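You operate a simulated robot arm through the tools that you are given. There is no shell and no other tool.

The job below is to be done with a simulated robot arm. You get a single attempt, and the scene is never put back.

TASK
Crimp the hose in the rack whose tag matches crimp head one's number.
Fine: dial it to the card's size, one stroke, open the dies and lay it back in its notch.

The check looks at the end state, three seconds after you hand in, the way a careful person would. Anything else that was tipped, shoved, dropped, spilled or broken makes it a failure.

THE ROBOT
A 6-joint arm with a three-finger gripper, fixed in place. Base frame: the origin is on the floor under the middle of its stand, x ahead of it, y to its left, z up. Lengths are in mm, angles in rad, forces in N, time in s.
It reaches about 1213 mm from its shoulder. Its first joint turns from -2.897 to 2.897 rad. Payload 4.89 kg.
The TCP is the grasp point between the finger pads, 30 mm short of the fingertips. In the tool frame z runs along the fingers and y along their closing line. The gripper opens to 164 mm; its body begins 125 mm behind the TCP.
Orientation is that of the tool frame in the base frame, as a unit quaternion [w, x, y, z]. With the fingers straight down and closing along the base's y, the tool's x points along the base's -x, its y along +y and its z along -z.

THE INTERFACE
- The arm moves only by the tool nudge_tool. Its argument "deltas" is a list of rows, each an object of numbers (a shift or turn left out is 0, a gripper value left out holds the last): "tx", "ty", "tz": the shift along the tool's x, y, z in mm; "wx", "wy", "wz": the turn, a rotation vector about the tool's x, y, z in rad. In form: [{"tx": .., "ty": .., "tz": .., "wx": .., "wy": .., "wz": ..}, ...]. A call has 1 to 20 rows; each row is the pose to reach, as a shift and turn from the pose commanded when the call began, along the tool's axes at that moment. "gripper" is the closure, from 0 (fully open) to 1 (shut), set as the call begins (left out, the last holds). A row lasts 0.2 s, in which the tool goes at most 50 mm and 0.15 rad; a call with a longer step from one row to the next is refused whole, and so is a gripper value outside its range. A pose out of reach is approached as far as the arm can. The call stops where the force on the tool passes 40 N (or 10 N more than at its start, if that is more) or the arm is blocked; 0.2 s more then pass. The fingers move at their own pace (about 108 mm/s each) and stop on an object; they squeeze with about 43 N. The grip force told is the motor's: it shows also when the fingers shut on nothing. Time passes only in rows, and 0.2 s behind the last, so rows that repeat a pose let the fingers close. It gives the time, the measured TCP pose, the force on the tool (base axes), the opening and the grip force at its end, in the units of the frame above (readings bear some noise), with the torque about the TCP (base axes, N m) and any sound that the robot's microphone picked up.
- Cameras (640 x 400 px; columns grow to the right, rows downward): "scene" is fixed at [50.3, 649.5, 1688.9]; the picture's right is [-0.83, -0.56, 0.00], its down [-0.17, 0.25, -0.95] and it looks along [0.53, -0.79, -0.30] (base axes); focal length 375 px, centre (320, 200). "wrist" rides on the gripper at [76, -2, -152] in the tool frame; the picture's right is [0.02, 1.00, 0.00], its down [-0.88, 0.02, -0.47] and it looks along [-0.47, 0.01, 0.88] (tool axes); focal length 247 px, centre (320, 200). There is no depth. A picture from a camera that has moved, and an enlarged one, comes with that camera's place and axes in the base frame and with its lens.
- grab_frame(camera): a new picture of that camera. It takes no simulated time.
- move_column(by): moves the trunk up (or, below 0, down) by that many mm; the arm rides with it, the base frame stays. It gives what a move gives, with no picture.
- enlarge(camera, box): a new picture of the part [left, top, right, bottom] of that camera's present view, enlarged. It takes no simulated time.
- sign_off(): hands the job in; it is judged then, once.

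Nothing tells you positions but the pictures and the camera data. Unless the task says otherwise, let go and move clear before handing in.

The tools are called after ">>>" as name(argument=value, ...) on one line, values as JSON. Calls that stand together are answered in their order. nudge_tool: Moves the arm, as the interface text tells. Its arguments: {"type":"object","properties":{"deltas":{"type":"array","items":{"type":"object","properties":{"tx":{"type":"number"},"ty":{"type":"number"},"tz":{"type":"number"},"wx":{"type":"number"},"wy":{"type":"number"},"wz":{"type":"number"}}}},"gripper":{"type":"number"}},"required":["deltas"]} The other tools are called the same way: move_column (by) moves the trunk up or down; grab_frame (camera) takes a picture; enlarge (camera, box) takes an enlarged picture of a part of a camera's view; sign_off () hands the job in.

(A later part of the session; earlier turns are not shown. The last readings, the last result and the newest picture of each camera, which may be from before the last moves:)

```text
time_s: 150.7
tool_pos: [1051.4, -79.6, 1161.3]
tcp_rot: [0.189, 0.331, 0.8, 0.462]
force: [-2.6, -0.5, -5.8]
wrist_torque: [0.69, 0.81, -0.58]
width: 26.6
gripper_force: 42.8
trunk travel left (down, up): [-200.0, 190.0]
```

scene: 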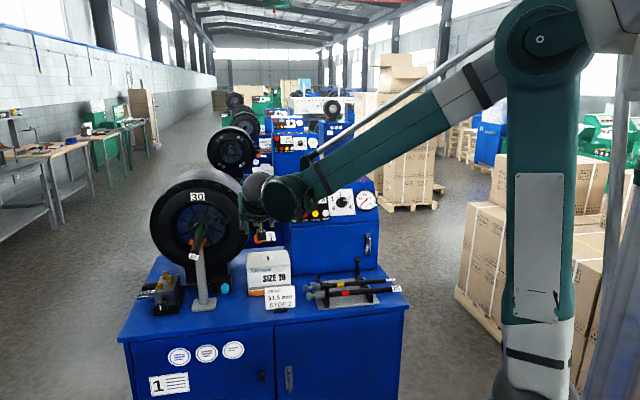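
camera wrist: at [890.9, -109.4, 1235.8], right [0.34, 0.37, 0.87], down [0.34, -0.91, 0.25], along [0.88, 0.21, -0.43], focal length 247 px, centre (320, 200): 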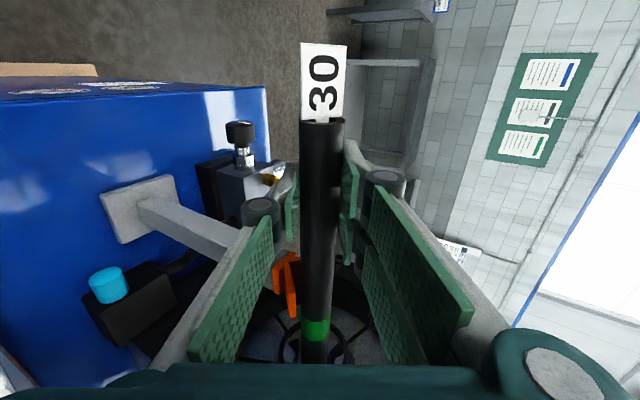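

The nose was rubbing the die on the +u side. I shift 3 mm the other way.

>>> nudge_tool(deltas=[{"ty": -0.7, "tz": -1.3}, {"ty": -1.5, "tz": -2.6}, {"ty": -1.5, "tz": -2.6}])

>>> nudge_tool(deltas=[{"tx": -0.5}, {"tx": -1}, {"tx": -1}])

>>> nudge_tool(deltas=[{"tx": -0.5}, {"tx": -1}, {"tx": -1}])

```text
time_s: 151.5
tool_pos: [1049.6, -82.5, 1160.5]
tcp_rot: [0.188, 0.331, 0.801, 0.463]
force: [0.3, 0.9, -5.6]
wrist_torque: [0.74, 0.85, 0.02]
width: 26.4
gripper_force: 42.7
trunk travel left (down, up): [-200.0, 190.0]
```

```text
time_s: 152.3
tool_pos: [1050.1, -83.6, 1161.9]
tcp_rot: [0.189, 0.332, 0.8, 0.463]
force: [0.1, -0.2, -5.2]
wrist_torque: [0.76, 0.83, 0.01]
width: 26.6
gripper_force: 42.6
trunk travel left (down, up): [-200.0, 190.0]
```

```text
time_s: 153.1
tool_pos: [1051.8, -83.4, 1161.6]
tcp_rot: [0.189, 0.331, 0.8, 0.463]
force: [0.6, -0.8, -5.8]
wrist_torque: [0.75, 0.82, 0.0]
width: 26.7
gripper_force: 42.9
trunk travel left (down, up): [-200.0, 190.0]
```

Free again. I continue feeling forward in 1 mm steps.

>>> nudge_tool(deltas=[{"tx": -0.5}, {"tx": -1}, {"tx": -1}])

>>> nudge_tool(deltas=[{"tx": -0.5}, {"tx": -1}, {"tx": -1}])

>>> nudge_tool(deltas=[{"tx": -0.5}, {"tx": -1}, {"tx": -1}])

```text
time_s: 153.9
tool_pos: [1051.5, -84.8, 1160.5]
tcp_rot: [0.189, 0.331, 0.8, 0.463]
force: [-0.3, 0.2, -6.2]
wrist_torque: [0.74, 0.81, 0.0]
width: 26.5
gripper_force: 43.1
trunk travel left (down, up): [-200.0, 190.0]
```

```text
time_s: 154.7
tool_pos: [1053.4, -85.7, 1162.7]
tcp_rot: [0.19, 0.331, 0.8, 0.463]
force: [-2.8, -1.6, -5.2]
wrist_torque: [0.63, 0.68, -0.5]
width: 26.5
gripper_force: 43.1
trunk travel left (down, up): [-200.0, 190.0]
```

```text
time_s: 155.5
tool_pos: [1052.9, -85.6, 1161.9]
tcp_rot: [0.189, 0.331, 0.8, 0.464]
force: [-0.1, -0.6, -5.4]
wrist_torque: [0.65, 0.7, -0.29]
width: 26.4
gripper_force: 43.3
trunk travel left (down, up): [-200.0, 190.0]
```

>>> nudge_tool(deltas=[{"ty": -0.5, "tz": -0.9}, {"ty": -1, "tz": -1.7}, {"ty": -1, "tz": -1.7}])

>>> nudge_tool(deltas=[{"tx": -0.5}, {"tx": -1}, {"tx": -1}])

>>> nudge_tool(deltas=[{"tx": -0.5}, {"tx": -1}, {"tx": -1}])

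>>> enlarge(camera="scene", box=[250, 220, 282, 240])

```text
time_s: 156.3
tool_pos: [1052.7, -87.5, 1161.5]
tcp_rot: [0.189, 0.331, 0.8, 0.463]
force: [-0.5, -0.5, -6.1]
wrist_torque: [0.77, 0.82, -0.02]
width: 26.4
gripper_force: 43.3
trunk travel left (down, up): [-200.0, 190.0]
```

```text
time_s: 157.1
tool_pos: [1053.2, -88.2, 1160.7]
tcp_rot: [0.189, 0.331, 0.8, 0.464]
force: [-0.5, 0.9, -5.7]
wrist_torque: [0.74, 0.82, 0.0]
width: 26.5
gripper_force: 42.7
trunk travel left (down, up): [-200.0, 190.0]
```

```text
time_s: 157.9
tool_pos: [1053.5, -88.8, 1162.6]
tcp_rot: [0.19, 0.332, 0.8, 0.462]
force: [-3.3, 0.2, -5.4]
wrist_torque: [0.69, 0.83, -0.33]
width: 26.4
gripper_force: 42.9
trunk travel left (down, up): [-200.0, 190.0]
```

```text
16.00 times, centred on (266, 230) of scene
camera zoom: at [50.3, 649.5, 1688.9], right [-0.83, -0.56, 0.0], down [-0.17, 0.25, -0.95], along [0.53, -0.79, -0.3], focal length 6004 px, centre (1184, -280)
```

zoom: 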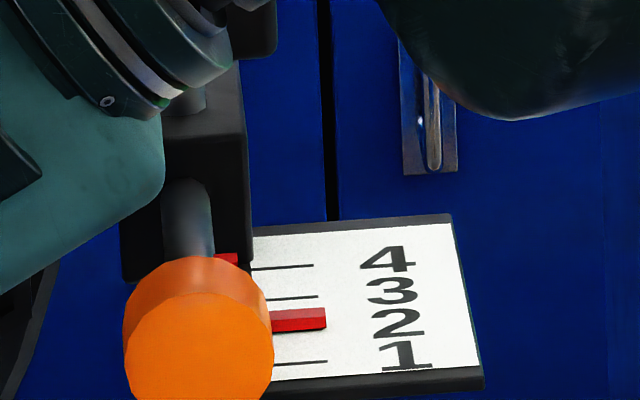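

Gentle contact along the bore (about 2.5 N) with the pointer still at 2: the tip is on the stop. I back off half a millimetre and lower onto die and V.

>>> nudge_tool(deltas=[{"tx": 0.5}, {"tx": 0.5, "ty": -1.7, "tz": 1}, {"tx": 0.5, "ty": -3.5, "tz": 2}, {"tx": 0.5, "ty": -3.5, "tz": 2}])

>>> nudge_tool(deltas=[{"ty": -0.9, "tz": 0.5}, {"ty": -1.7, "tz": 1}, {"ty": -1.7, "tz": 1}])

```text
time_s: 158.9
tool_pos: [1053.6, -88.9, 1157.1]
tcp_rot: [0.19, 0.331, 0.8, 0.463]
force: [-2.9, -1.6, 0.2]
wrist_torque: [-0.34, -0.39, -0.87]
width: 26.5
gripper_force: 43.3
trunk travel left (down, up): [-200.0, 190.0]
```

```text
time_s: 159.7
tool_pos: [1051.8, -87.6, 1156.2]
tcp_rot: [0.189, 0.331, 0.8, 0.463]
force: [-1.2, -2.0, 2.2]
wrist_torque: [-0.71, -0.86, -0.45]
width: 26.4
gripper_force: 43.1
trunk travel left (down, up): [-200.0, 190.0]
```

>>> nudge_tool(deltas=[{"ty": 0.9, "tz": -0.5}, {"ty": 0.9, "tz": -0.5}])

>>> nudge_tool(deltas=[{"tz": 0}, {"tz": 0}, {"tz": 0}], gripper=0.6)

>>> nudge_tool(deltas=[{"tz": -25}, {"tz": -50}, {"tz": -80}, {"tx": 15, "tz": -110}, {"tx": 40, "tz": -140}, {"tx": 65, "tz": -165}])

>>> enlarge(camera="scene", box=[180, 205, 240, 280])

>>> enlarge(camera="scene", box=[250, 220, 282, 240])

>>> grab_frame(camera="wrist")

```text
time_s: 160.3
tool_pos: [1052.6, -87.6, 1156.2]
tcp_rot: [0.189, 0.33, 0.801, 0.463]
force: [-1.2, 0.2, -2.0]
wrist_torque: [0.18, 0.18, -0.08]
width: 26.3
gripper_force: 43.4
trunk travel left (down, up): [-200.0, 190.0]
```

```text
time_s: 161.1
tool_pos: [1053.4, -87.6, 1155.9]
tcp_rot: [0.19, 0.33, 0.8, 0.463]
force: [-0.2, 0.3, -0.3]
wrist_torque: [-0.01, 0.03, -0.01]
width: 65.5
gripper_force: 0.1
trunk travel left (down, up): [-200.0, 190.0]
```

```text
time_s: 162.5
tool_pos: [906.9, -146.7, 1239.8]
tcp_rot: [0.189, 0.331, 0.8, 0.462]
force: [1.1, -0.4, -0.6]
wrist_torque: [0.08, 0.04, 0.14]
width: 65.8
gripper_force: 0.0
trunk travel left (down, up): [-200.0, 190.0]
```

```text
5.33 times, centred on (210, 242) of scene
camera zoom: at [50.3, 649.5, 1688.9], right [-0.83, -0.56, 0.0], down [-0.17, 0.25, -0.95], along [0.53, -0.79, -0.3], focal length 2001 px, centre (907, -27)
```

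zoom: 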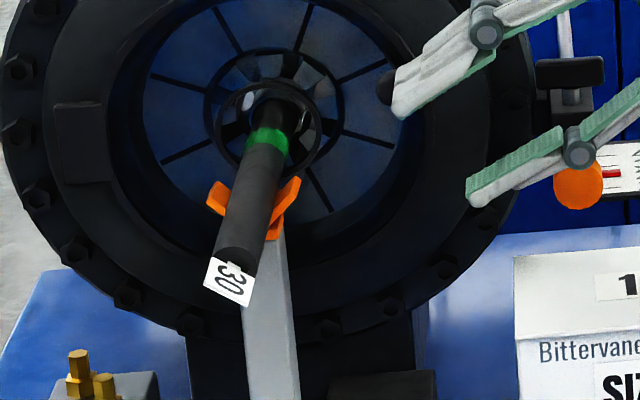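

```text
16.00 times, centred on (266, 230) of scene
camera zoom: at [50.3, 649.5, 1688.9], right [-0.83, -0.56, 0.0], down [-0.17, 0.25, -0.95], along [0.53, -0.79, -0.3], focal length 6004 px, centre (1184, -280)
```

zoom: 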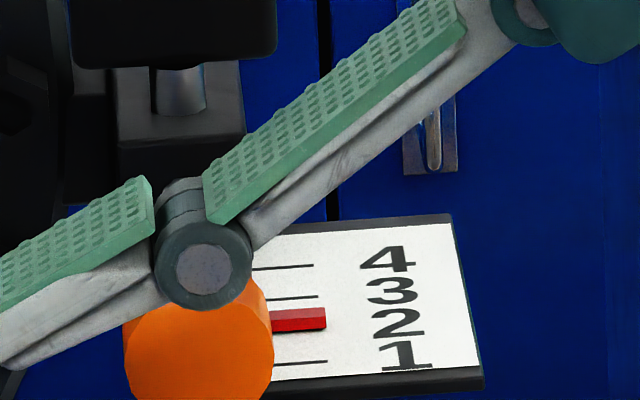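

```text
taken
camera wrist: at [759.4, -187.1, 1315.0], right [0.34, 0.37, 0.87], down [0.34, -0.91, 0.25], along [0.88, 0.21, -0.43], focal length 247 px, centre (320, 200)
```

wrist: 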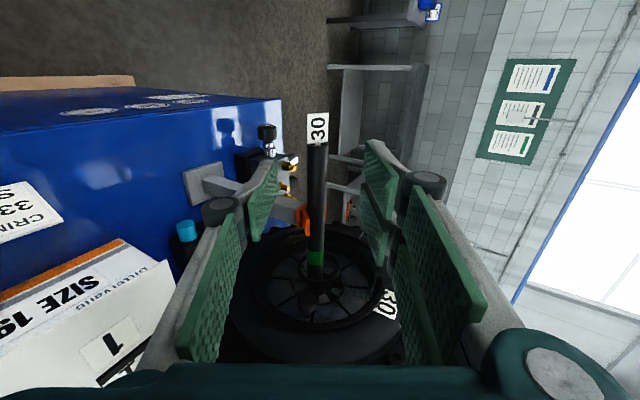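

The hose is seated on the stop, supported by die and V. Now I go to the panel: unroll, tilt to face it and line up with the yellow CLOSE button.

>>> nudge_tool(deltas=[{"tx": 2.5, "ty": 2.4, "tz": -15.8, "wx": 0.131}, {"tx": 5, "ty": 4.8, "tz": -31.6, "wx": 0.262}, {"tx": 7.5, "ty": 7.2, "tz": -47.5, "wx": 0.393}, {"tx": 10, "ty": 9.7, "tz": -63.3, "wx": 0.524}, {"tx": 12.5, "ty": 12, "tz": -79, "wx": 0.654}, {"tx": 15, "ty": 14.5, "tz": -95, "wx": 0.785}, {"tx": 17.5, "ty": 16.9, "tz": -110.8, "wx": 0.916}, {"tx": 20, "ty": 19.3, "tz": -126.6, "wx": 1.047}], gripper=1.0)

>>> nudge_tool(deltas=[{"tx": -6, "ty": -21, "wy": -0.096}, {"tx": -12, "ty": -42, "wy": -0.192}, {"tx": -18, "ty": -63, "wy": -0.288}, {"tx": -24, "ty": -84, "wy": -0.384}, {"tx": -30, "ty": -105, "wy": -0.48}, {"tx": -36, "ty": -126, "wy": -0.576}, {"tx": -42, "ty": -147, "wy": -0.672}, {"tx": -48, "ty": -168, "wy": -0.768}, {"tx": -54, "ty": -189, "wy": -0.864}, {"tx": -60, "ty": -209, "wy": -0.96}, {"tx": -60, "ty": -209, "wy": -0.96}])

>>> grab_frame(camera="wrist")

>>> grab_frame(camera="scene")

```text
time_s: 164.3
tool_pos: [821.0, -203.1, 1320.1]
tcp_rot: [-0.001, 0.382, 0.924, 0.0]
force: [0.0, -1.0, 1.3]
wrist_torque: [0.06, -0.05, -0.01]
width: 0.1
gripper_force: 43.4
trunk travel left (down, up): [-200.0, 190.0]
```

```text
time_s: 166.7
tool_pos: [718.8, -392.6, 1320.7]
tcp_rot: [0.426, 0.338, 0.821, -0.175]
force: [0.2, -0.4, -0.1]
wrist_torque: [0.0, -0.02, -0.01]
width: 0.2
gripper_force: 42.9
trunk travel left (down, up): [-200.0, 190.0]
```

```text
taken
camera wrist: at [597.6, -274.2, 1345.2], right [0.7, 0.72, -0.02], down [0.1, -0.07, 0.99], along [0.71, -0.69, -0.12], focal length 247 px, centre (320, 200)
```

wrist: 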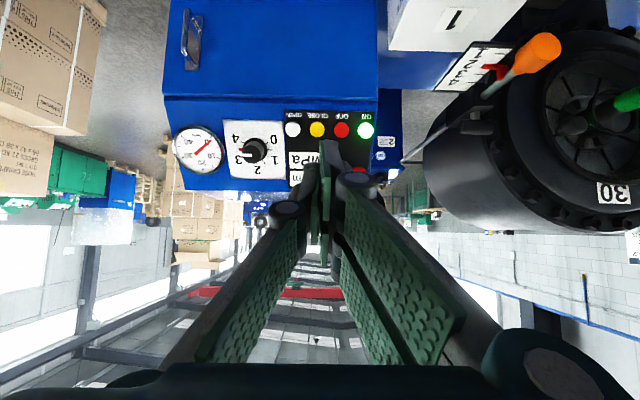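

```text
taken
```

scene: 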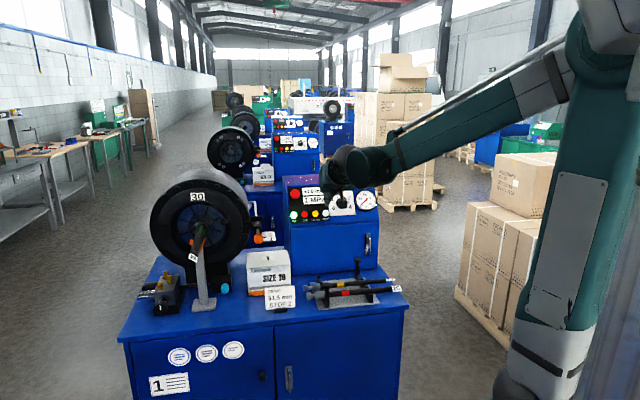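

>>> enlarge(camera="wrist", box=[270, 100, 390, 180])

>>> enlarge(camera="wrist", box=[280, 140, 360, 240])

```text
5.00 times, centred on (330, 140) of wrist
camera zoom: at [597.6, -274.2, 1345.2], right [0.7, 0.72, -0.02], down [0.1, -0.07, 0.99], along [0.71, -0.69, -0.12], focal length 1235 px, centre (270, 500)
```

zoom: 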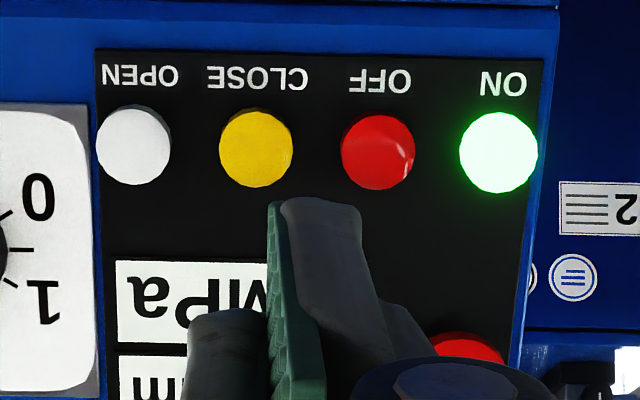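

```text
4.00 times, centred on (320, 190) of wrist
camera zoom: at [597.6, -274.2, 1345.2], right [0.7, 0.72, -0.02], down [0.1, -0.07, 0.99], along [0.71, -0.69, -0.12], focal length 988 px, centre (320, 240)
```

zoom: 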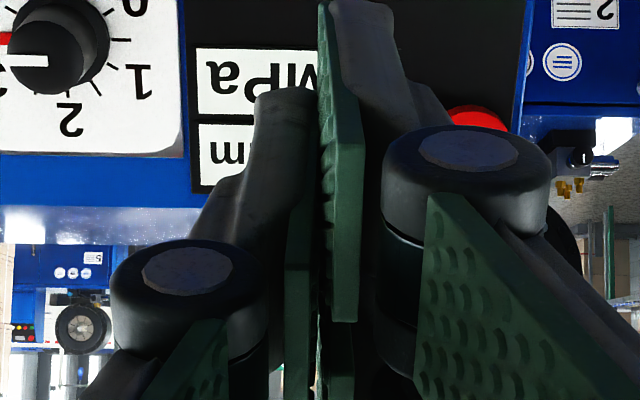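

CLOSE is about 320 mm ahead. I align laterally and advance 230 mm, stopping ~60 mm short of the button.

>>> nudge_tool(deltas=[{"tx": -7, "ty": -1.5, "tz": 30}, {"tx": -14, "ty": -3, "tz": 65}, {"tx": -21, "ty": -4.5, "tz": 105}, {"tx": -28, "ty": -5.7, "tz": 145}, {"tx": -28, "ty": -5.7, "tz": 180}, {"tx": -28, "ty": -5.7, "tz": 210}, {"tx": -28, "ty": -5.7, "tz": 230}, {"tx": -28, "ty": -5.7, "tz": 230}])

>>> grab_frame(camera="wrist")

>>> enlarge(camera="wrist", box=[240, 100, 400, 200])

>>> enlarge(camera="scene", box=[276, 170, 372, 230])

```text
time_s: 168.5
tool_pos: [860.3, -540.1, 1208.7]
tcp_rot: [0.425, 0.338, 0.821, -0.175]
force: [-0.1, -0.5, -0.1]
wrist_torque: [0.02, 0.03, -0.03]
width: 0.1
gripper_force: 42.8
trunk travel left (down, up): [-200.0, 190.0]
```

```text
taken
camera wrist: at [739.8, -422.1, 1234.2], right [0.7, 0.72, -0.02], down [0.1, -0.07, 0.99], along [0.71, -0.69, -0.12], focal length 247 px, centre (320, 200)
```

wrist: 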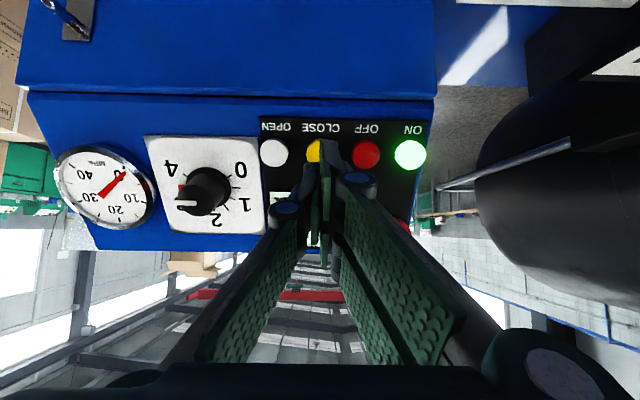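

```text
4.00 times, centred on (320, 150) of wrist
camera zoom: at [739.8, -422.1, 1234.2], right [0.7, 0.72, -0.02], down [0.1, -0.07, 0.99], along [0.71, -0.69, -0.12], focal length 988 px, centre (320, 400)
```

zoom: 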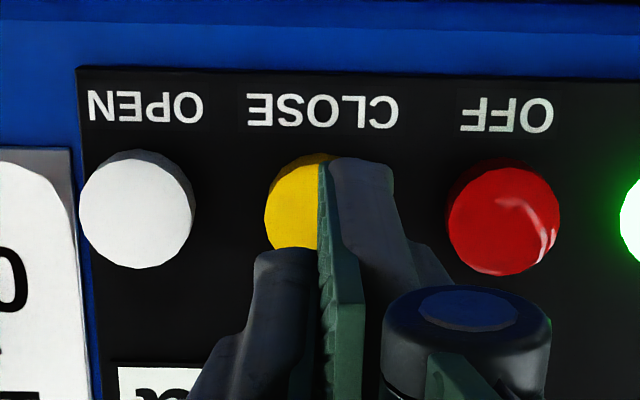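

```text
6.67 times, centred on (324, 200) of scene
camera zoom: at [50.3, 649.5, 1688.9], right [-0.83, -0.56, 0.0], down [-0.17, 0.25, -0.95], along [0.53, -0.79, -0.3], focal length 2502 px, centre (293, 200)
```

zoom: 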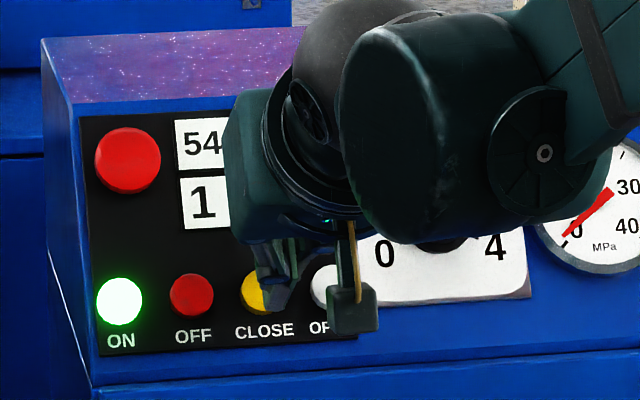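

The closed fingertips are centred on CLOSE. I advance 50 mm, then press in small steps.

>>> nudge_tool(deltas=[{"tz": 15}, {"tz": 30}, {"tz": 42}, {"tz": 50}])

>>> nudge_tool(deltas=[{"tz": 2}, {"tz": 4}, {"tz": 6}, {"tz": 8}, {"tz": 10}, {"tz": 12}])

>>> enlarge(camera="scene", box=[276, 170, 372, 230])

>>> enlarge(camera="wrist", box=[240, 100, 400, 200])

```text
time_s: 169.5
tool_pos: [887.3, -568.4, 1181.4]
tcp_rot: [0.427, 0.337, 0.821, -0.175]
force: [0.6, 1.0, -0.6]
wrist_torque: [0.02, 0.02, -0.01]
width: 0.1
gripper_force: 43.1
trunk travel left (down, up): [-200.0, 190.0]
```

```text
time_s: 170.9
tool_pos: [894.5, -574.1, 1175.8]
tcp_rot: [0.426, 0.338, 0.821, -0.175]
force: [-0.7, 1.4, 0.4]
wrist_torque: [-0.01, -0.01, 0.02]
width: 0.1
gripper_force: 42.7
trunk travel left (down, up): [-200.0, 190.0]
```

```text
6.67 times, centred on (324, 200) of scene
camera zoom: at [50.3, 649.5, 1688.9], right [-0.83, -0.56, 0.0], down [-0.17, 0.25, -0.95], along [0.53, -0.79, -0.3], focal length 2502 px, centre (293, 200)
```

zoom: 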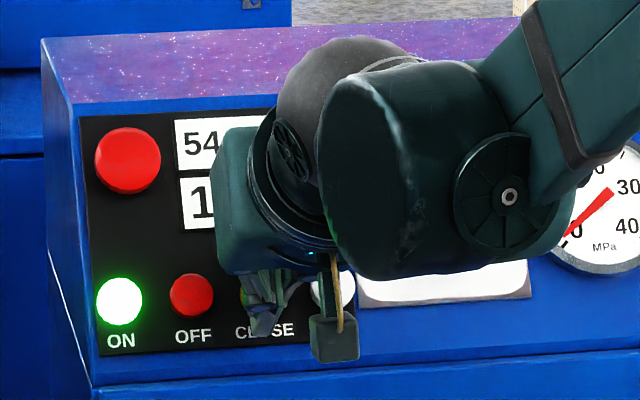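

```text
4.00 times, centred on (320, 150) of wrist
camera zoom: at [773.7, -457.1, 1199.8], right [0.7, 0.72, -0.02], down [0.1, -0.07, 0.99], along [0.71, -0.69, -0.12], focal length 988 px, centre (320, 400)
```

zoom: 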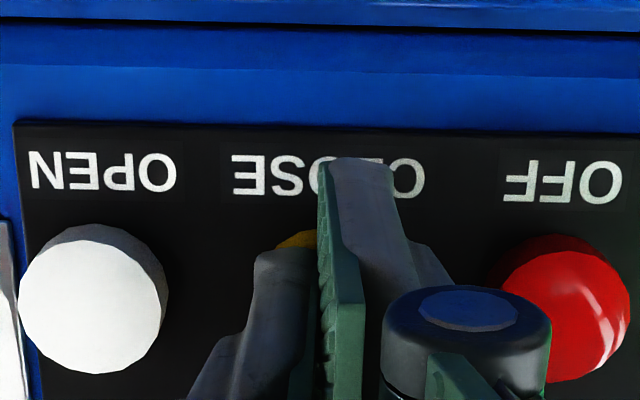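

Nearly touching. I continue pressing in 1.5 mm steps.

>>> nudge_tool(deltas=[{"tz": 1.5}, {"tz": 3}, {"tz": 4.5}, {"tz": 6}])

>>> enlarge(camera="scene", box=[276, 170, 340, 230])

```text
time_s: 171.9
tool_pos: [896.8, -578.3, 1171.3]
tcp_rot: [0.426, 0.338, 0.82, -0.176]
force: [-4.2, 8.3, 10.3]
wrist_torque: [-0.04, -0.07, 0.1]
width: 6.1
gripper_force: 44.9
trunk travel left (down, up): [-200.0, 190.0]
heard: click
```

```text
6.67 times, centred on (308, 200) of scene
camera zoom: at [50.3, 649.5, 1688.9], right [-0.83, -0.56, 0.0], down [-0.17, 0.25, -0.95], along [0.53, -0.79, -0.3], focal length 2502 px, centre (400, 200)
```

zoom: 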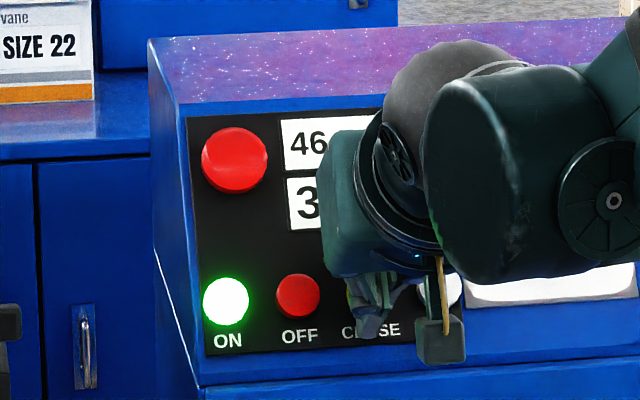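

A click, and the display shows the dies closing (46…). I hold the button and watch.

>>> nudge_tool(deltas=[{"tz": 0}, {"tz": 0}, {"tz": 0}, {"tz": 0}])

>>> enlarge(camera="scene", box=[276, 170, 340, 230])

>>> enlarge(camera="scene", box=[180, 205, 240, 270])

```text
time_s: 172.9
tool_pos: [897.4, -578.4, 1171.6]
tcp_rot: [0.426, 0.338, 0.821, -0.176]
force: [-4.6, 8.5, 12.0]
wrist_torque: [-0.08, -0.13, 0.09]
width: 5.9
gripper_force: 44.8
trunk travel left (down, up): [-200.0, 190.0]
```

```text
6.67 times, centred on (308, 200) of scene
camera zoom: at [50.3, 649.5, 1688.9], right [-0.83, -0.56, 0.0], down [-0.17, 0.25, -0.95], along [0.53, -0.79, -0.3], focal length 2502 px, centre (400, 200)
```

zoom: 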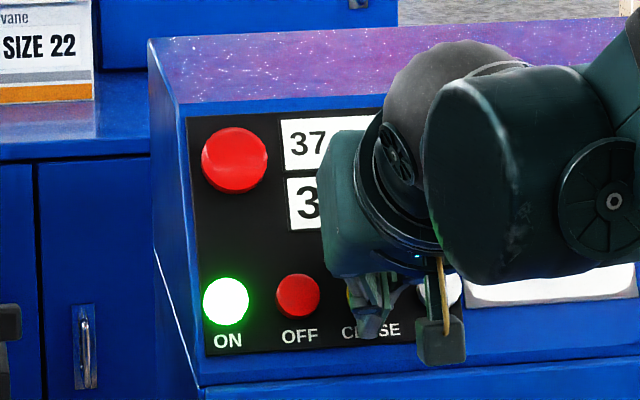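

```text
6.15 times, centred on (210, 238) of scene
camera zoom: at [50.3, 649.5, 1688.9], right [-0.83, -0.56, 0.0], down [-0.17, 0.25, -0.95], along [0.53, -0.79, -0.3], focal length 2309 px, centre (997, -31)
```

zoom: 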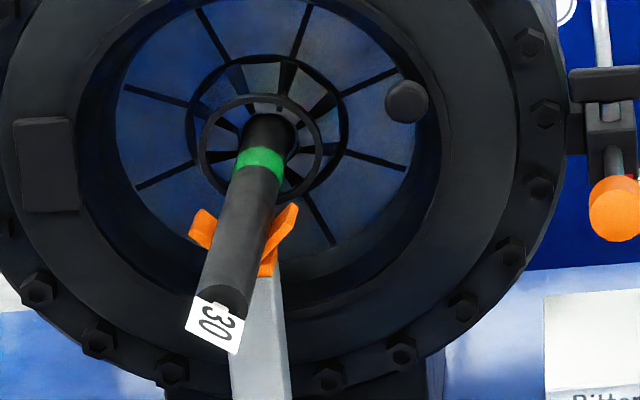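

>>> nudge_tool(deltas=[{"tz": 0}, {"tz": 0}, {"tz": 0}, {"tz": 0}])

>>> enlarge(camera="scene", box=[276, 170, 340, 230])

>>> enlarge(camera="scene", box=[180, 205, 240, 270])

```text
time_s: 173.9
tool_pos: [895.0, -579.0, 1171.8]
tcp_rot: [0.426, 0.338, 0.821, -0.176]
force: [-5.7, 9.0, 8.6]
wrist_torque: [-0.03, -0.1, 0.08]
width: 5.9
gripper_force: 44.5
trunk travel left (down, up): [-200.0, 190.0]
```

```text
6.67 times, centred on (308, 200) of scene
camera zoom: at [50.3, 649.5, 1688.9], right [-0.83, -0.56, 0.0], down [-0.17, 0.25, -0.95], along [0.53, -0.79, -0.3], focal length 2502 px, centre (400, 200)
```

zoom: 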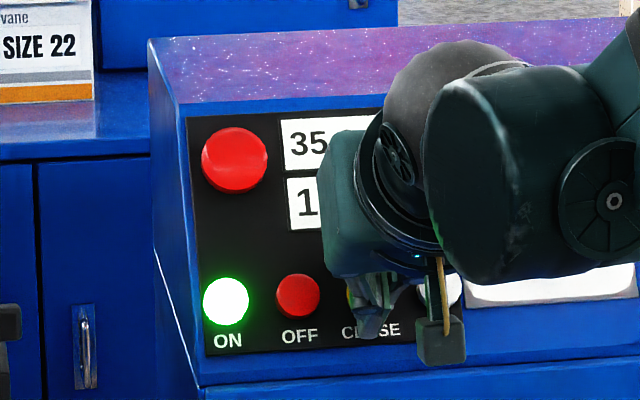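

```text
6.15 times, centred on (210, 238) of scene
camera zoom: at [50.3, 649.5, 1688.9], right [-0.83, -0.56, 0.0], down [-0.17, 0.25, -0.95], along [0.53, -0.79, -0.3], focal length 2309 px, centre (997, -31)
```

zoom: 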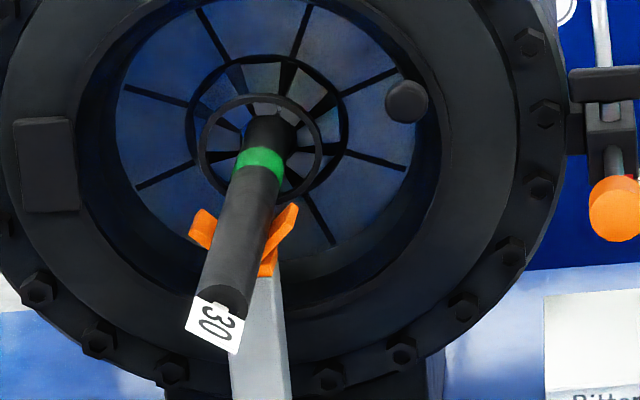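

>>> nudge_tool(deltas=[{"tz": 0}, {"tz": 0}, {"tz": 0}, {"tz": 0}])

>>> enlarge(camera="scene", box=[290, 175, 340, 215])

```text
time_s: 174.9
tool_pos: [897.5, -578.3, 1171.7]
tcp_rot: [0.427, 0.338, 0.82, -0.176]
force: [-7.2, 7.8, 9.0]
wrist_torque: [-0.02, -0.07, 0.04]
width: 6.0
gripper_force: 44.8
trunk travel left (down, up): [-200.0, 190.0]
```

```text
10.00 times, centred on (315, 195) of scene
camera zoom: at [50.3, 649.5, 1688.9], right [-0.83, -0.56, 0.0], down [-0.17, 0.25, -0.95], along [0.53, -0.79, -0.3], focal length 3752 px, centre (370, 250)
```

zoom: 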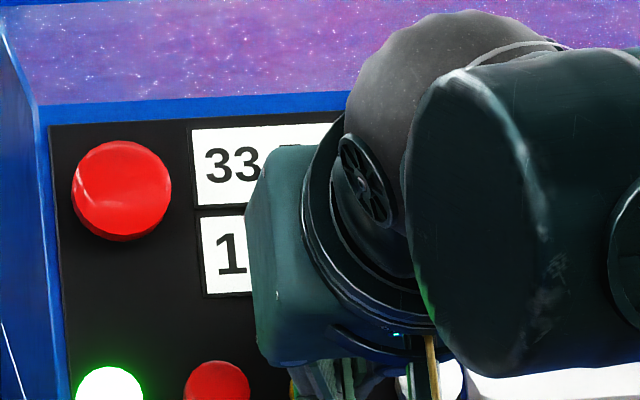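

>>> nudge_tool(deltas=[{"tz": 0}, {"tz": 0}, {"tz": 0}])

>>> enlarge(camera="scene", box=[290, 175, 340, 215])

>>> enlarge(camera="scene", box=[330, 180, 390, 220])

>>> grab_frame(camera="wrist")

```text
time_s: 175.7
tool_pos: [897.7, -578.3, 1171.2]
tcp_rot: [0.425, 0.339, 0.821, -0.176]
force: [-8.3, 8.5, 7.2]
wrist_torque: [-0.02, 0.0, -0.01]
width: 6.1
gripper_force: 45.2
trunk travel left (down, up): [-200.0, 190.0]
```

```text
10.00 times, centred on (315, 195) of scene
camera zoom: at [50.3, 649.5, 1688.9], right [-0.83, -0.56, 0.0], down [-0.17, 0.25, -0.95], along [0.53, -0.79, -0.3], focal length 3752 px, centre (370, 250)
```

zoom: 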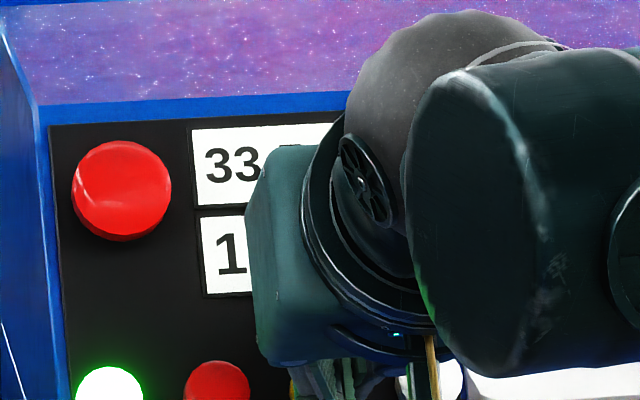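

```text
10.00 times, centred on (360, 200) of scene
camera zoom: at [50.3, 649.5, 1688.9], right [-0.83, -0.56, 0.0], down [-0.17, 0.25, -0.95], along [0.53, -0.79, -0.3], focal length 3752 px, centre (-80, 200)
```

zoom: 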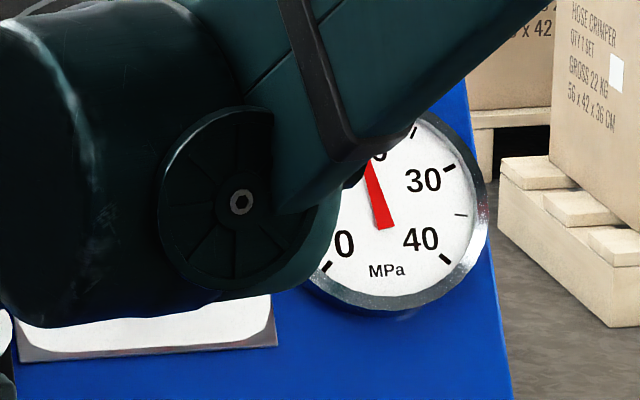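

```text
taken
camera wrist: at [776.2, -460.7, 1196.5], right [0.7, 0.72, -0.02], down [0.1, -0.07, 0.99], along [0.71, -0.69, -0.12], focal length 247 px, centre (320, 200)
```

wrist: 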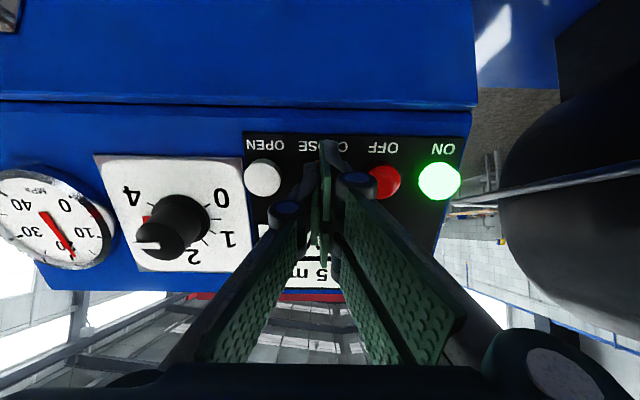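

>>> enlarge(camera="wrist", box=[244, 220, 350, 300])

>>> nudge_tool(deltas=[{"tz": 0}, {"tz": 0}, {"tz": 0}])

>>> enlarge(camera="wrist", box=[244, 220, 350, 300])

>>> enlarge(camera="scene", box=[290, 175, 340, 215])

```text
5.00 times, centred on (297, 260) of wrist
camera zoom: at [776.2, -460.7, 1196.5], right [0.7, 0.72, -0.02], down [0.1, -0.07, 0.99], along [0.71, -0.69, -0.12], focal length 1235 px, centre (435, -100)
```

zoom: 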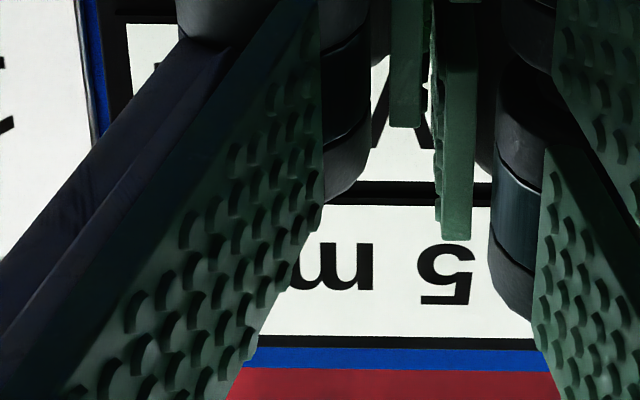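

```text
time_s: 176.5
tool_pos: [897.3, -578.3, 1171.5]
tcp_rot: [0.426, 0.339, 0.82, -0.176]
force: [-9.0, 7.5, 7.7]
wrist_torque: [-0.03, 0.01, 0.0]
width: 6.1
gripper_force: 44.9
trunk travel left (down, up): [-200.0, 190.0]
```

```text
5.00 times, centred on (297, 260) of wrist
camera zoom: at [776.2, -460.7, 1196.5], right [0.7, 0.72, -0.02], down [0.1, -0.07, 0.99], along [0.71, -0.69, -0.12], focal length 1235 px, centre (435, -100)
```

zoom: 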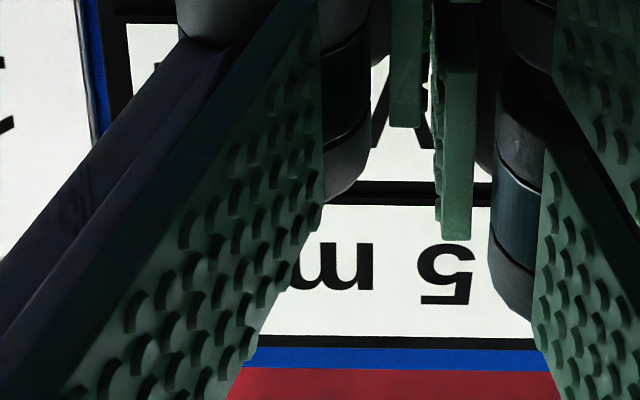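

```text
10.00 times, centred on (315, 195) of scene
camera zoom: at [50.3, 649.5, 1688.9], right [-0.83, -0.56, 0.0], down [-0.17, 0.25, -0.95], along [0.53, -0.79, -0.3], focal length 3752 px, centre (370, 250)
```

zoom: 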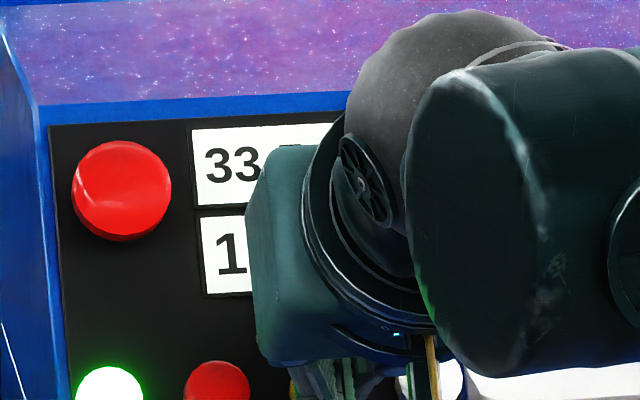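

The display holds at 33.5 mm: the stroke is complete. I release CLOSE, back off 45 mm and move over to OPEN.

>>> nudge_tool(deltas=[{"tz": -12}, {"tz": -28}, {"tz": -45}, {"ty": -15, "tz": -45}, {"ty": -31, "tz": -45}, {"ty": -46, "tz": -45}, {"ty": -46, "tz": -45}])

>>> enlarge(camera="wrist", box=[240, 100, 400, 200])

>>> enlarge(camera="scene", box=[276, 170, 340, 230])

>>> enlarge(camera="scene", box=[180, 205, 240, 270])

```text
time_s: 178.1
tool_pos: [838.6, -585.7, 1196.7]
tcp_rot: [0.426, 0.338, 0.821, -0.175]
force: [0.1, -0.1, -0.2]
wrist_torque: [0.02, 0.03, 0.02]
width: 0.1
gripper_force: 44.9
trunk travel left (down, up): [-200.0, 190.0]
```

```text
4.00 times, centred on (320, 150) of wrist
camera zoom: at [717.7, -467.9, 1221.3], right [0.7, 0.72, -0.02], down [0.1, -0.07, 0.99], along [0.71, -0.69, -0.12], focal length 988 px, centre (320, 400)
```

zoom: 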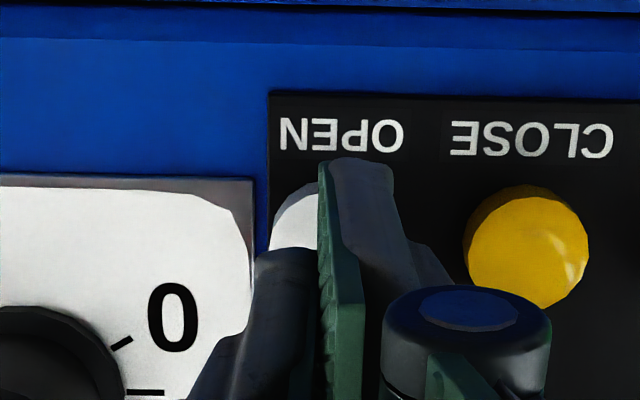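

```text
6.67 times, centred on (308, 200) of scene
camera zoom: at [50.3, 649.5, 1688.9], right [-0.83, -0.56, 0.0], down [-0.17, 0.25, -0.95], along [0.53, -0.79, -0.3], focal length 2502 px, centre (400, 200)
```

zoom: 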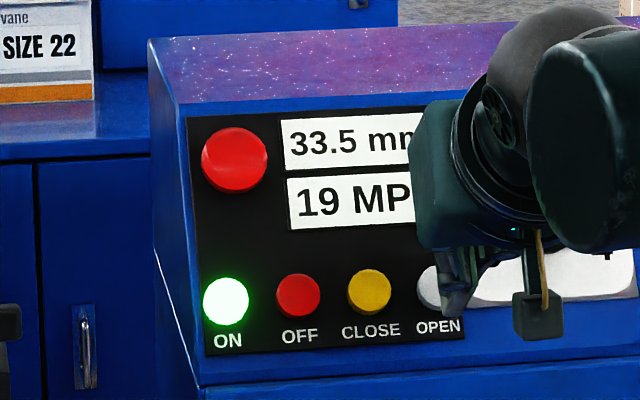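

```text
6.15 times, centred on (210, 238) of scene
camera zoom: at [50.3, 649.5, 1688.9], right [-0.83, -0.56, 0.0], down [-0.17, 0.25, -0.95], along [0.53, -0.79, -0.3], focal length 2309 px, centre (997, -31)
```

zoom: 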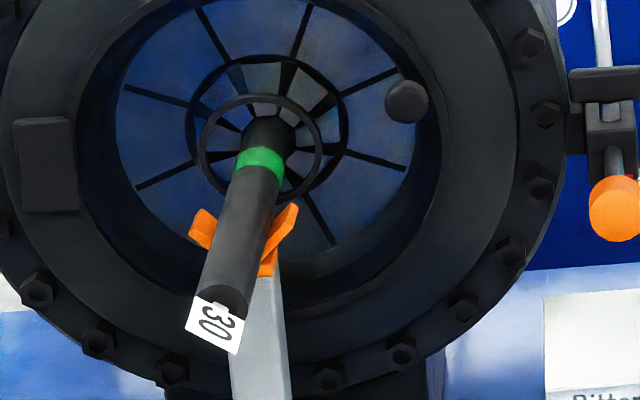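

OPEN is next: I correct by 3 mm, advance, and press it the same way.

>>> nudge_tool(deltas=[{"tx": -2, "ty": 3, "tz": 10}, {"tx": -2, "ty": 3, "tz": 22}, {"tx": -2, "ty": 3, "tz": 32}, {"tx": -2, "ty": 3, "tz": 37}])

>>> nudge_tool(deltas=[{"tz": 1.5}, {"tz": 3}, {"tz": 4.5}, {"tz": 6}, {"tz": 7.5}, {"tz": 8.5}])

>>> enlarge(camera="scene", box=[276, 170, 340, 230])

```text
time_s: 179.1
tool_pos: [863.1, -605.5, 1176.5]
tcp_rot: [0.426, 0.339, 0.82, -0.176]
force: [-1.6, 0.2, 0.2]
wrist_torque: [-0.01, -0.02, 0.01]
width: 0.0
gripper_force: 44.8
trunk travel left (down, up): [-200.0, 190.0]
```

```text
time_s: 180.5
tool_pos: [868.2, -609.6, 1172.0]
tcp_rot: [0.426, 0.338, 0.821, -0.175]
force: [-8.0, 14.6, 6.0]
wrist_torque: [0.12, 0.07, 0.07]
width: 6.0
gripper_force: 44.7
trunk travel left (down, up): [-200.0, 190.0]
heard: click
```

```text
6.67 times, centred on (308, 200) of scene
camera zoom: at [50.3, 649.5, 1688.9], right [-0.83, -0.56, 0.0], down [-0.17, 0.25, -0.95], along [0.53, -0.79, -0.3], focal length 2502 px, centre (400, 200)
```

zoom: 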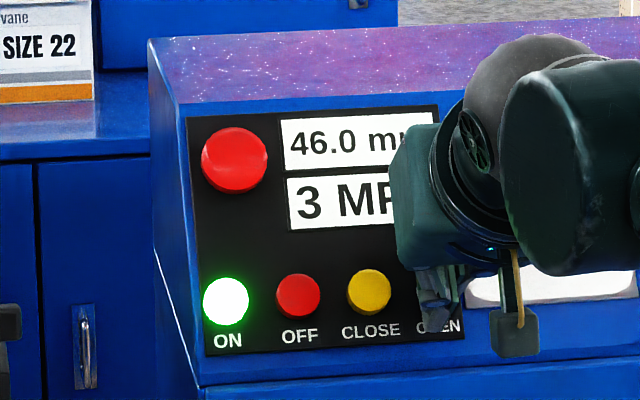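

Click — the dies are opening (46.0 mm). I hold until fully open.

>>> nudge_tool(deltas=[{"tz": 0}, {"tz": 0}, {"tz": 0}, {"tz": 0}, {"tz": 0}, {"tz": 0}])

>>> enlarge(camera="scene", box=[276, 170, 340, 230])

>>> enlarge(camera="scene", box=[180, 205, 240, 270])

```text
time_s: 181.9
tool_pos: [866.8, -609.6, 1172.5]
tcp_rot: [0.426, 0.339, 0.821, -0.176]
force: [-7.4, 15.2, 7.3]
wrist_torque: [0.11, 0.0, 0.11]
width: 6.1
gripper_force: 45.2
trunk travel left (down, up): [-200.0, 190.0]
```

```text
6.67 times, centred on (308, 200) of scene
camera zoom: at [50.3, 649.5, 1688.9], right [-0.83, -0.56, 0.0], down [-0.17, 0.25, -0.95], along [0.53, -0.79, -0.3], focal length 2502 px, centre (400, 200)
```

zoom: 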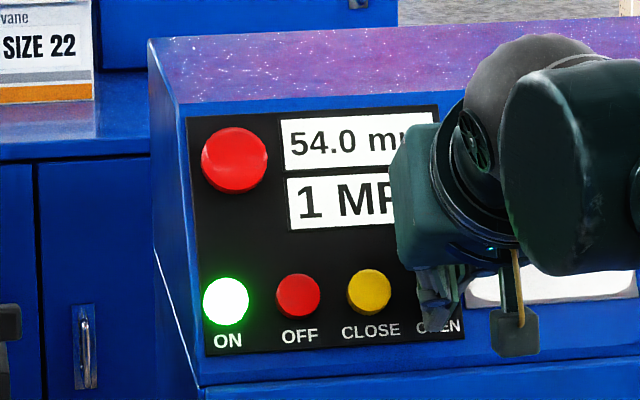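

```text
6.15 times, centred on (210, 238) of scene
camera zoom: at [50.3, 649.5, 1688.9], right [-0.83, -0.56, 0.0], down [-0.17, 0.25, -0.95], along [0.53, -0.79, -0.3], focal length 2309 px, centre (997, -31)
```

zoom: 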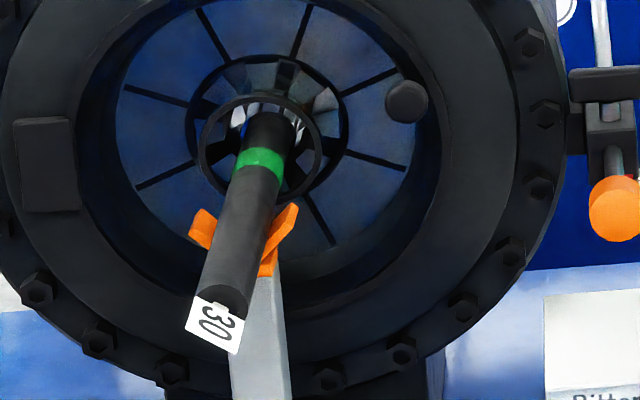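

Dies are fully open at 54.0 mm. I back away from the panel and return to the rolled clamp pose at the hose's tail.

>>> nudge_tool(deltas=[{"tz": -15}, {"tz": -45}, {"tz": -85}, {"tz": -125}, {"tz": -165}, {"tz": -205}, {"tz": -240}])

>>> nudge_tool(deltas=[{"tx": 6.3, "ty": 25, "tz": -9, "wy": 0.096}, {"tx": 12.6, "ty": 50, "tz": -18, "wy": 0.192}, {"tx": 18.9, "ty": 75, "tz": -27, "wy": 0.288}, {"tx": 25.2, "ty": 100, "tz": -36, "wy": 0.384}, {"tx": 31.5, "ty": 125, "tz": -45, "wy": 0.48}, {"tx": 37.8, "ty": 150, "tz": -54, "wy": 0.576}, {"tx": 44.1, "ty": 175, "tz": -63, "wy": 0.672}, {"tx": 50.4, "ty": 200, "tz": -72, "wy": 0.768}, {"tx": 56.7, "ty": 225, "tz": -81, "wy": 0.864}, {"tx": 63, "ty": 250, "tz": -90, "wy": 0.96}, {"tx": 63, "ty": 250, "tz": -90, "wy": 0.96}], gripper=0.6)

>>> grab_frame(camera="scene")

```text
time_s: 183.5
tool_pos: [729.9, -471.5, 1310.2]
tcp_rot: [0.426, 0.338, 0.821, -0.175]
force: [0.1, -0.8, -1.2]
wrist_torque: [0.01, 0.05, -0.04]
width: 0.2
gripper_force: 44.8
trunk travel left (down, up): [-200.0, 190.0]
```

```text
time_s: 185.9
tool_pos: [828.4, -216.4, 1309.9]
tcp_rot: [-0.002, 0.38, 0.925, 0.001]
force: [1.1, -0.2, -0.8]
wrist_torque: [0.01, 0.1, 0.01]
width: 65.7
gripper_force: 0.0
trunk travel left (down, up): [-200.0, 190.0]
```

```text
taken
```

scene: 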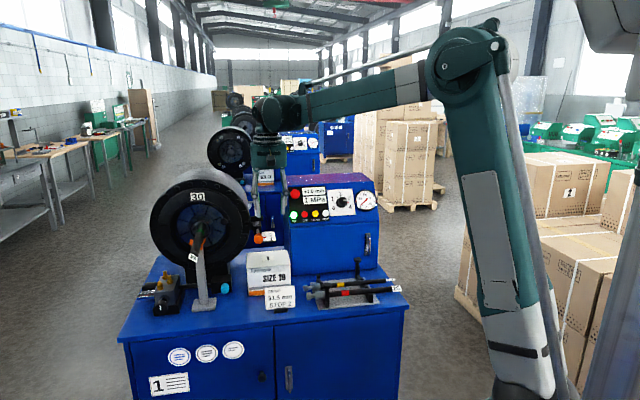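

>>> nudge_tool(deltas=[{"tx": 0, "ty": 16, "tz": 5, "wx": -0.105}, {"tx": -2, "ty": 32, "tz": 12, "wx": -0.209}, {"tx": -8, "ty": 48, "tz": 20, "wx": -0.314}, {"tx": -15, "ty": 64, "tz": 30, "wx": -0.419}, {"tx": -24, "ty": 80, "tz": 42, "wx": -0.524}, {"tx": -33, "ty": 96, "tz": 55, "wx": -0.628}, {"tx": -42, "ty": 111, "tz": 68, "wx": -0.733}, {"tx": -51, "ty": 124, "tz": 80, "wx": -0.838}, {"tx": -60, "ty": 136, "tz": 91, "wx": -0.942}, {"tx": -68, "ty": 146, "tz": 100, "wx": -1.047}, {"tx": -68, "ty": 146, "tz": 100, "wx": -1.047}])

>>> enlarge(camera="wrist", box=[270, 70, 370, 300])

>>> enlarge(camera="scene", box=[170, 190, 270, 280])

```text
time_s: 188.3
tool_pos: [980.2, -162.5, 1210.4]
tcp_rot: [0.189, 0.331, 0.8, 0.463]
force: [1.6, -0.9, -0.9]
wrist_torque: [0.05, 0.0, 0.06]
width: 65.6
gripper_force: 0.1
trunk travel left (down, up): [-200.0, 190.0]
```

```text
1.74 times, centred on (320, 185) of wrist
camera zoom: at [831.8, -203.1, 1284.8], right [0.34, 0.37, 0.87], down [0.34, -0.91, 0.25], along [0.88, 0.21, -0.43], focal length 430 px, centre (320, 226)
```

zoom: 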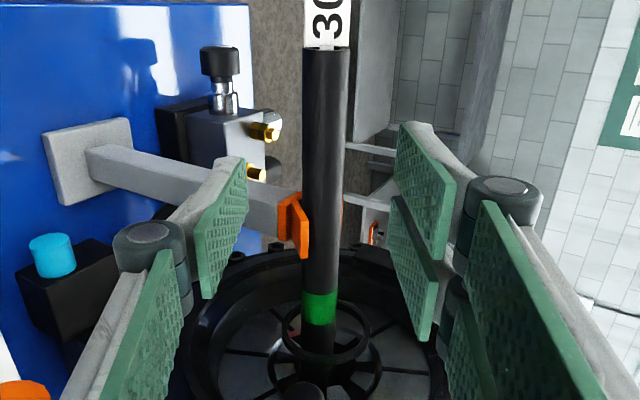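

```text
4.44 times, centred on (220, 235) of scene
camera zoom: at [50.3, 649.5, 1688.9], right [-0.83, -0.56, 0.0], down [-0.17, 0.25, -0.95], along [0.53, -0.79, -0.3], focal length 1668 px, centre (764, 44)
```

zoom: 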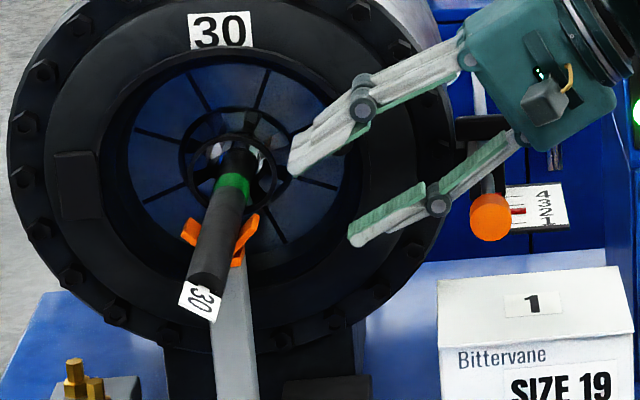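

>>> nudge_tool(deltas=[{"ty": 3, "tz": 20}, {"ty": 6, "tz": 45}, {"ty": 6, "tz": 70}, {"ty": 6, "tz": 95}, {"ty": 6, "tz": 110}, {"ty": 6, "tz": 120}])

>>> nudge_tool(deltas=[{"tz": 0}, {"tz": 0}, {"tz": 0}, {"tz": 0}], gripper=1.0)

>>> nudge_tool(deltas=[{"ty": 1.7, "tz": -1}, {"ty": 3.5, "tz": -2}, {"ty": 5.2, "tz": -3}, {"ty": 5.2, "tz": -3}, {"ty": 5.2, "tz": -3}])

>>> enlarge(camera="scene", box=[180, 205, 240, 270])

```text
time_s: 189.7
tool_pos: [1054.2, -85.5, 1155.1]
tcp_rot: [0.19, 0.331, 0.8, 0.463]
force: [0.2, 0.7, 0.1]
wrist_torque: [-0.06, 0.02, -0.03]
width: 65.7
gripper_force: 0.1
trunk travel left (down, up): [-200.0, 190.0]
```

```text
time_s: 190.7
tool_pos: [1052.7, -85.1, 1156.3]
tcp_rot: [0.189, 0.331, 0.801, 0.462]
force: [-0.4, 0.8, 0.0]
wrist_torque: [0.75, 0.82, -0.01]
width: 27.1
gripper_force: 43.0
trunk travel left (down, up): [-200.0, 190.0]
```

```text
time_s: 191.9
tool_pos: [1054.5, -85.7, 1160.4]
tcp_rot: [0.188, 0.331, 0.801, 0.463]
force: [0.2, 0.3, -6.4]
wrist_torque: [0.76, 0.85, 0.02]
width: 26.8
gripper_force: 42.8
trunk travel left (down, up): [-200.0, 190.0]
```

```text
6.15 times, centred on (210, 238) of scene
camera zoom: at [50.3, 649.5, 1688.9], right [-0.83, -0.56, 0.0], down [-0.17, 0.25, -0.95], along [0.53, -0.79, -0.3], focal length 2309 px, centre (997, -31)
```

zoom: 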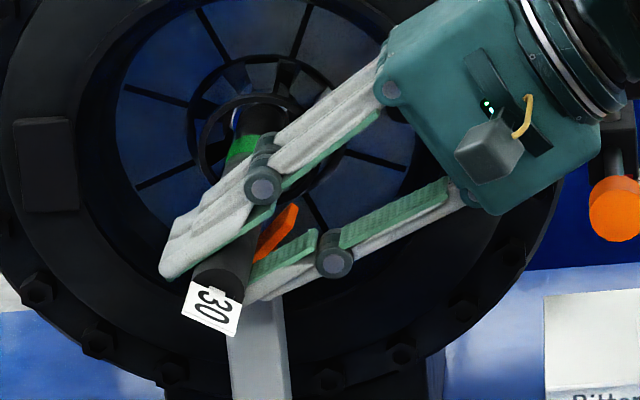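

The hose hangs free in the clamp with its crimped ferrule. I draw it back 76 mm through the dies at this height.

>>> nudge_tool(deltas=[{"tx": 4}, {"tx": 10}, {"tx": 17}, {"tx": 24}, {"tx": 31}, {"tx": 38}, {"tx": 45}, {"tx": 52}, {"tx": 59}, {"tx": 66}, {"tx": 72}, {"tx": 76}, {"tx": 76}])

>>> enlarge(camera="scene", box=[180, 205, 240, 280])

>>> enlarge(camera="scene", box=[250, 220, 282, 240])

```text
time_s: 194.7
tool_pos: [1001.0, -32.3, 1162.5]
tcp_rot: [0.189, 0.331, 0.8, 0.463]
force: [-1.9, -1.3, -5.9]
wrist_torque: [0.63, 0.71, -0.6]
width: 26.8
gripper_force: 42.6
trunk travel left (down, up): [-200.0, 190.0]
```

```text
5.33 times, centred on (210, 242) of scene
camera zoom: at [50.3, 649.5, 1688.9], right [-0.83, -0.56, 0.0], down [-0.17, 0.25, -0.95], along [0.53, -0.79, -0.3], focal length 2001 px, centre (907, -27)
```

zoom: 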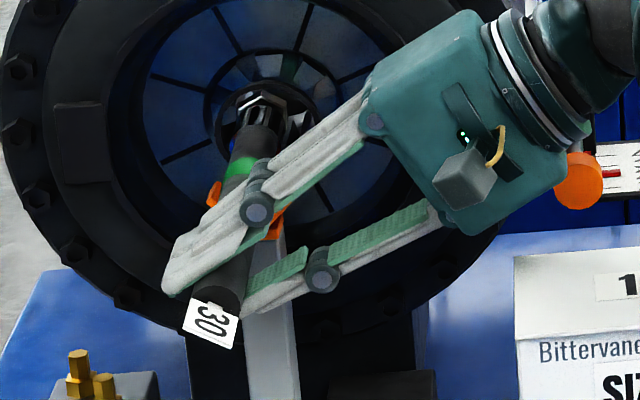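

```text
16.00 times, centred on (266, 230) of scene
camera zoom: at [50.3, 649.5, 1688.9], right [-0.83, -0.56, 0.0], down [-0.17, 0.25, -0.95], along [0.53, -0.79, -0.3], focal length 6004 px, centre (1184, -280)
```

zoom: 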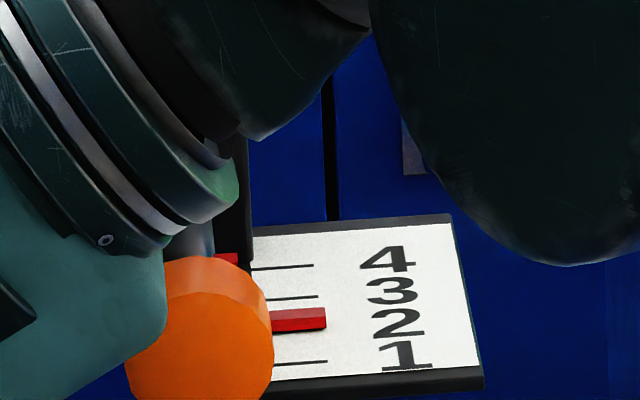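

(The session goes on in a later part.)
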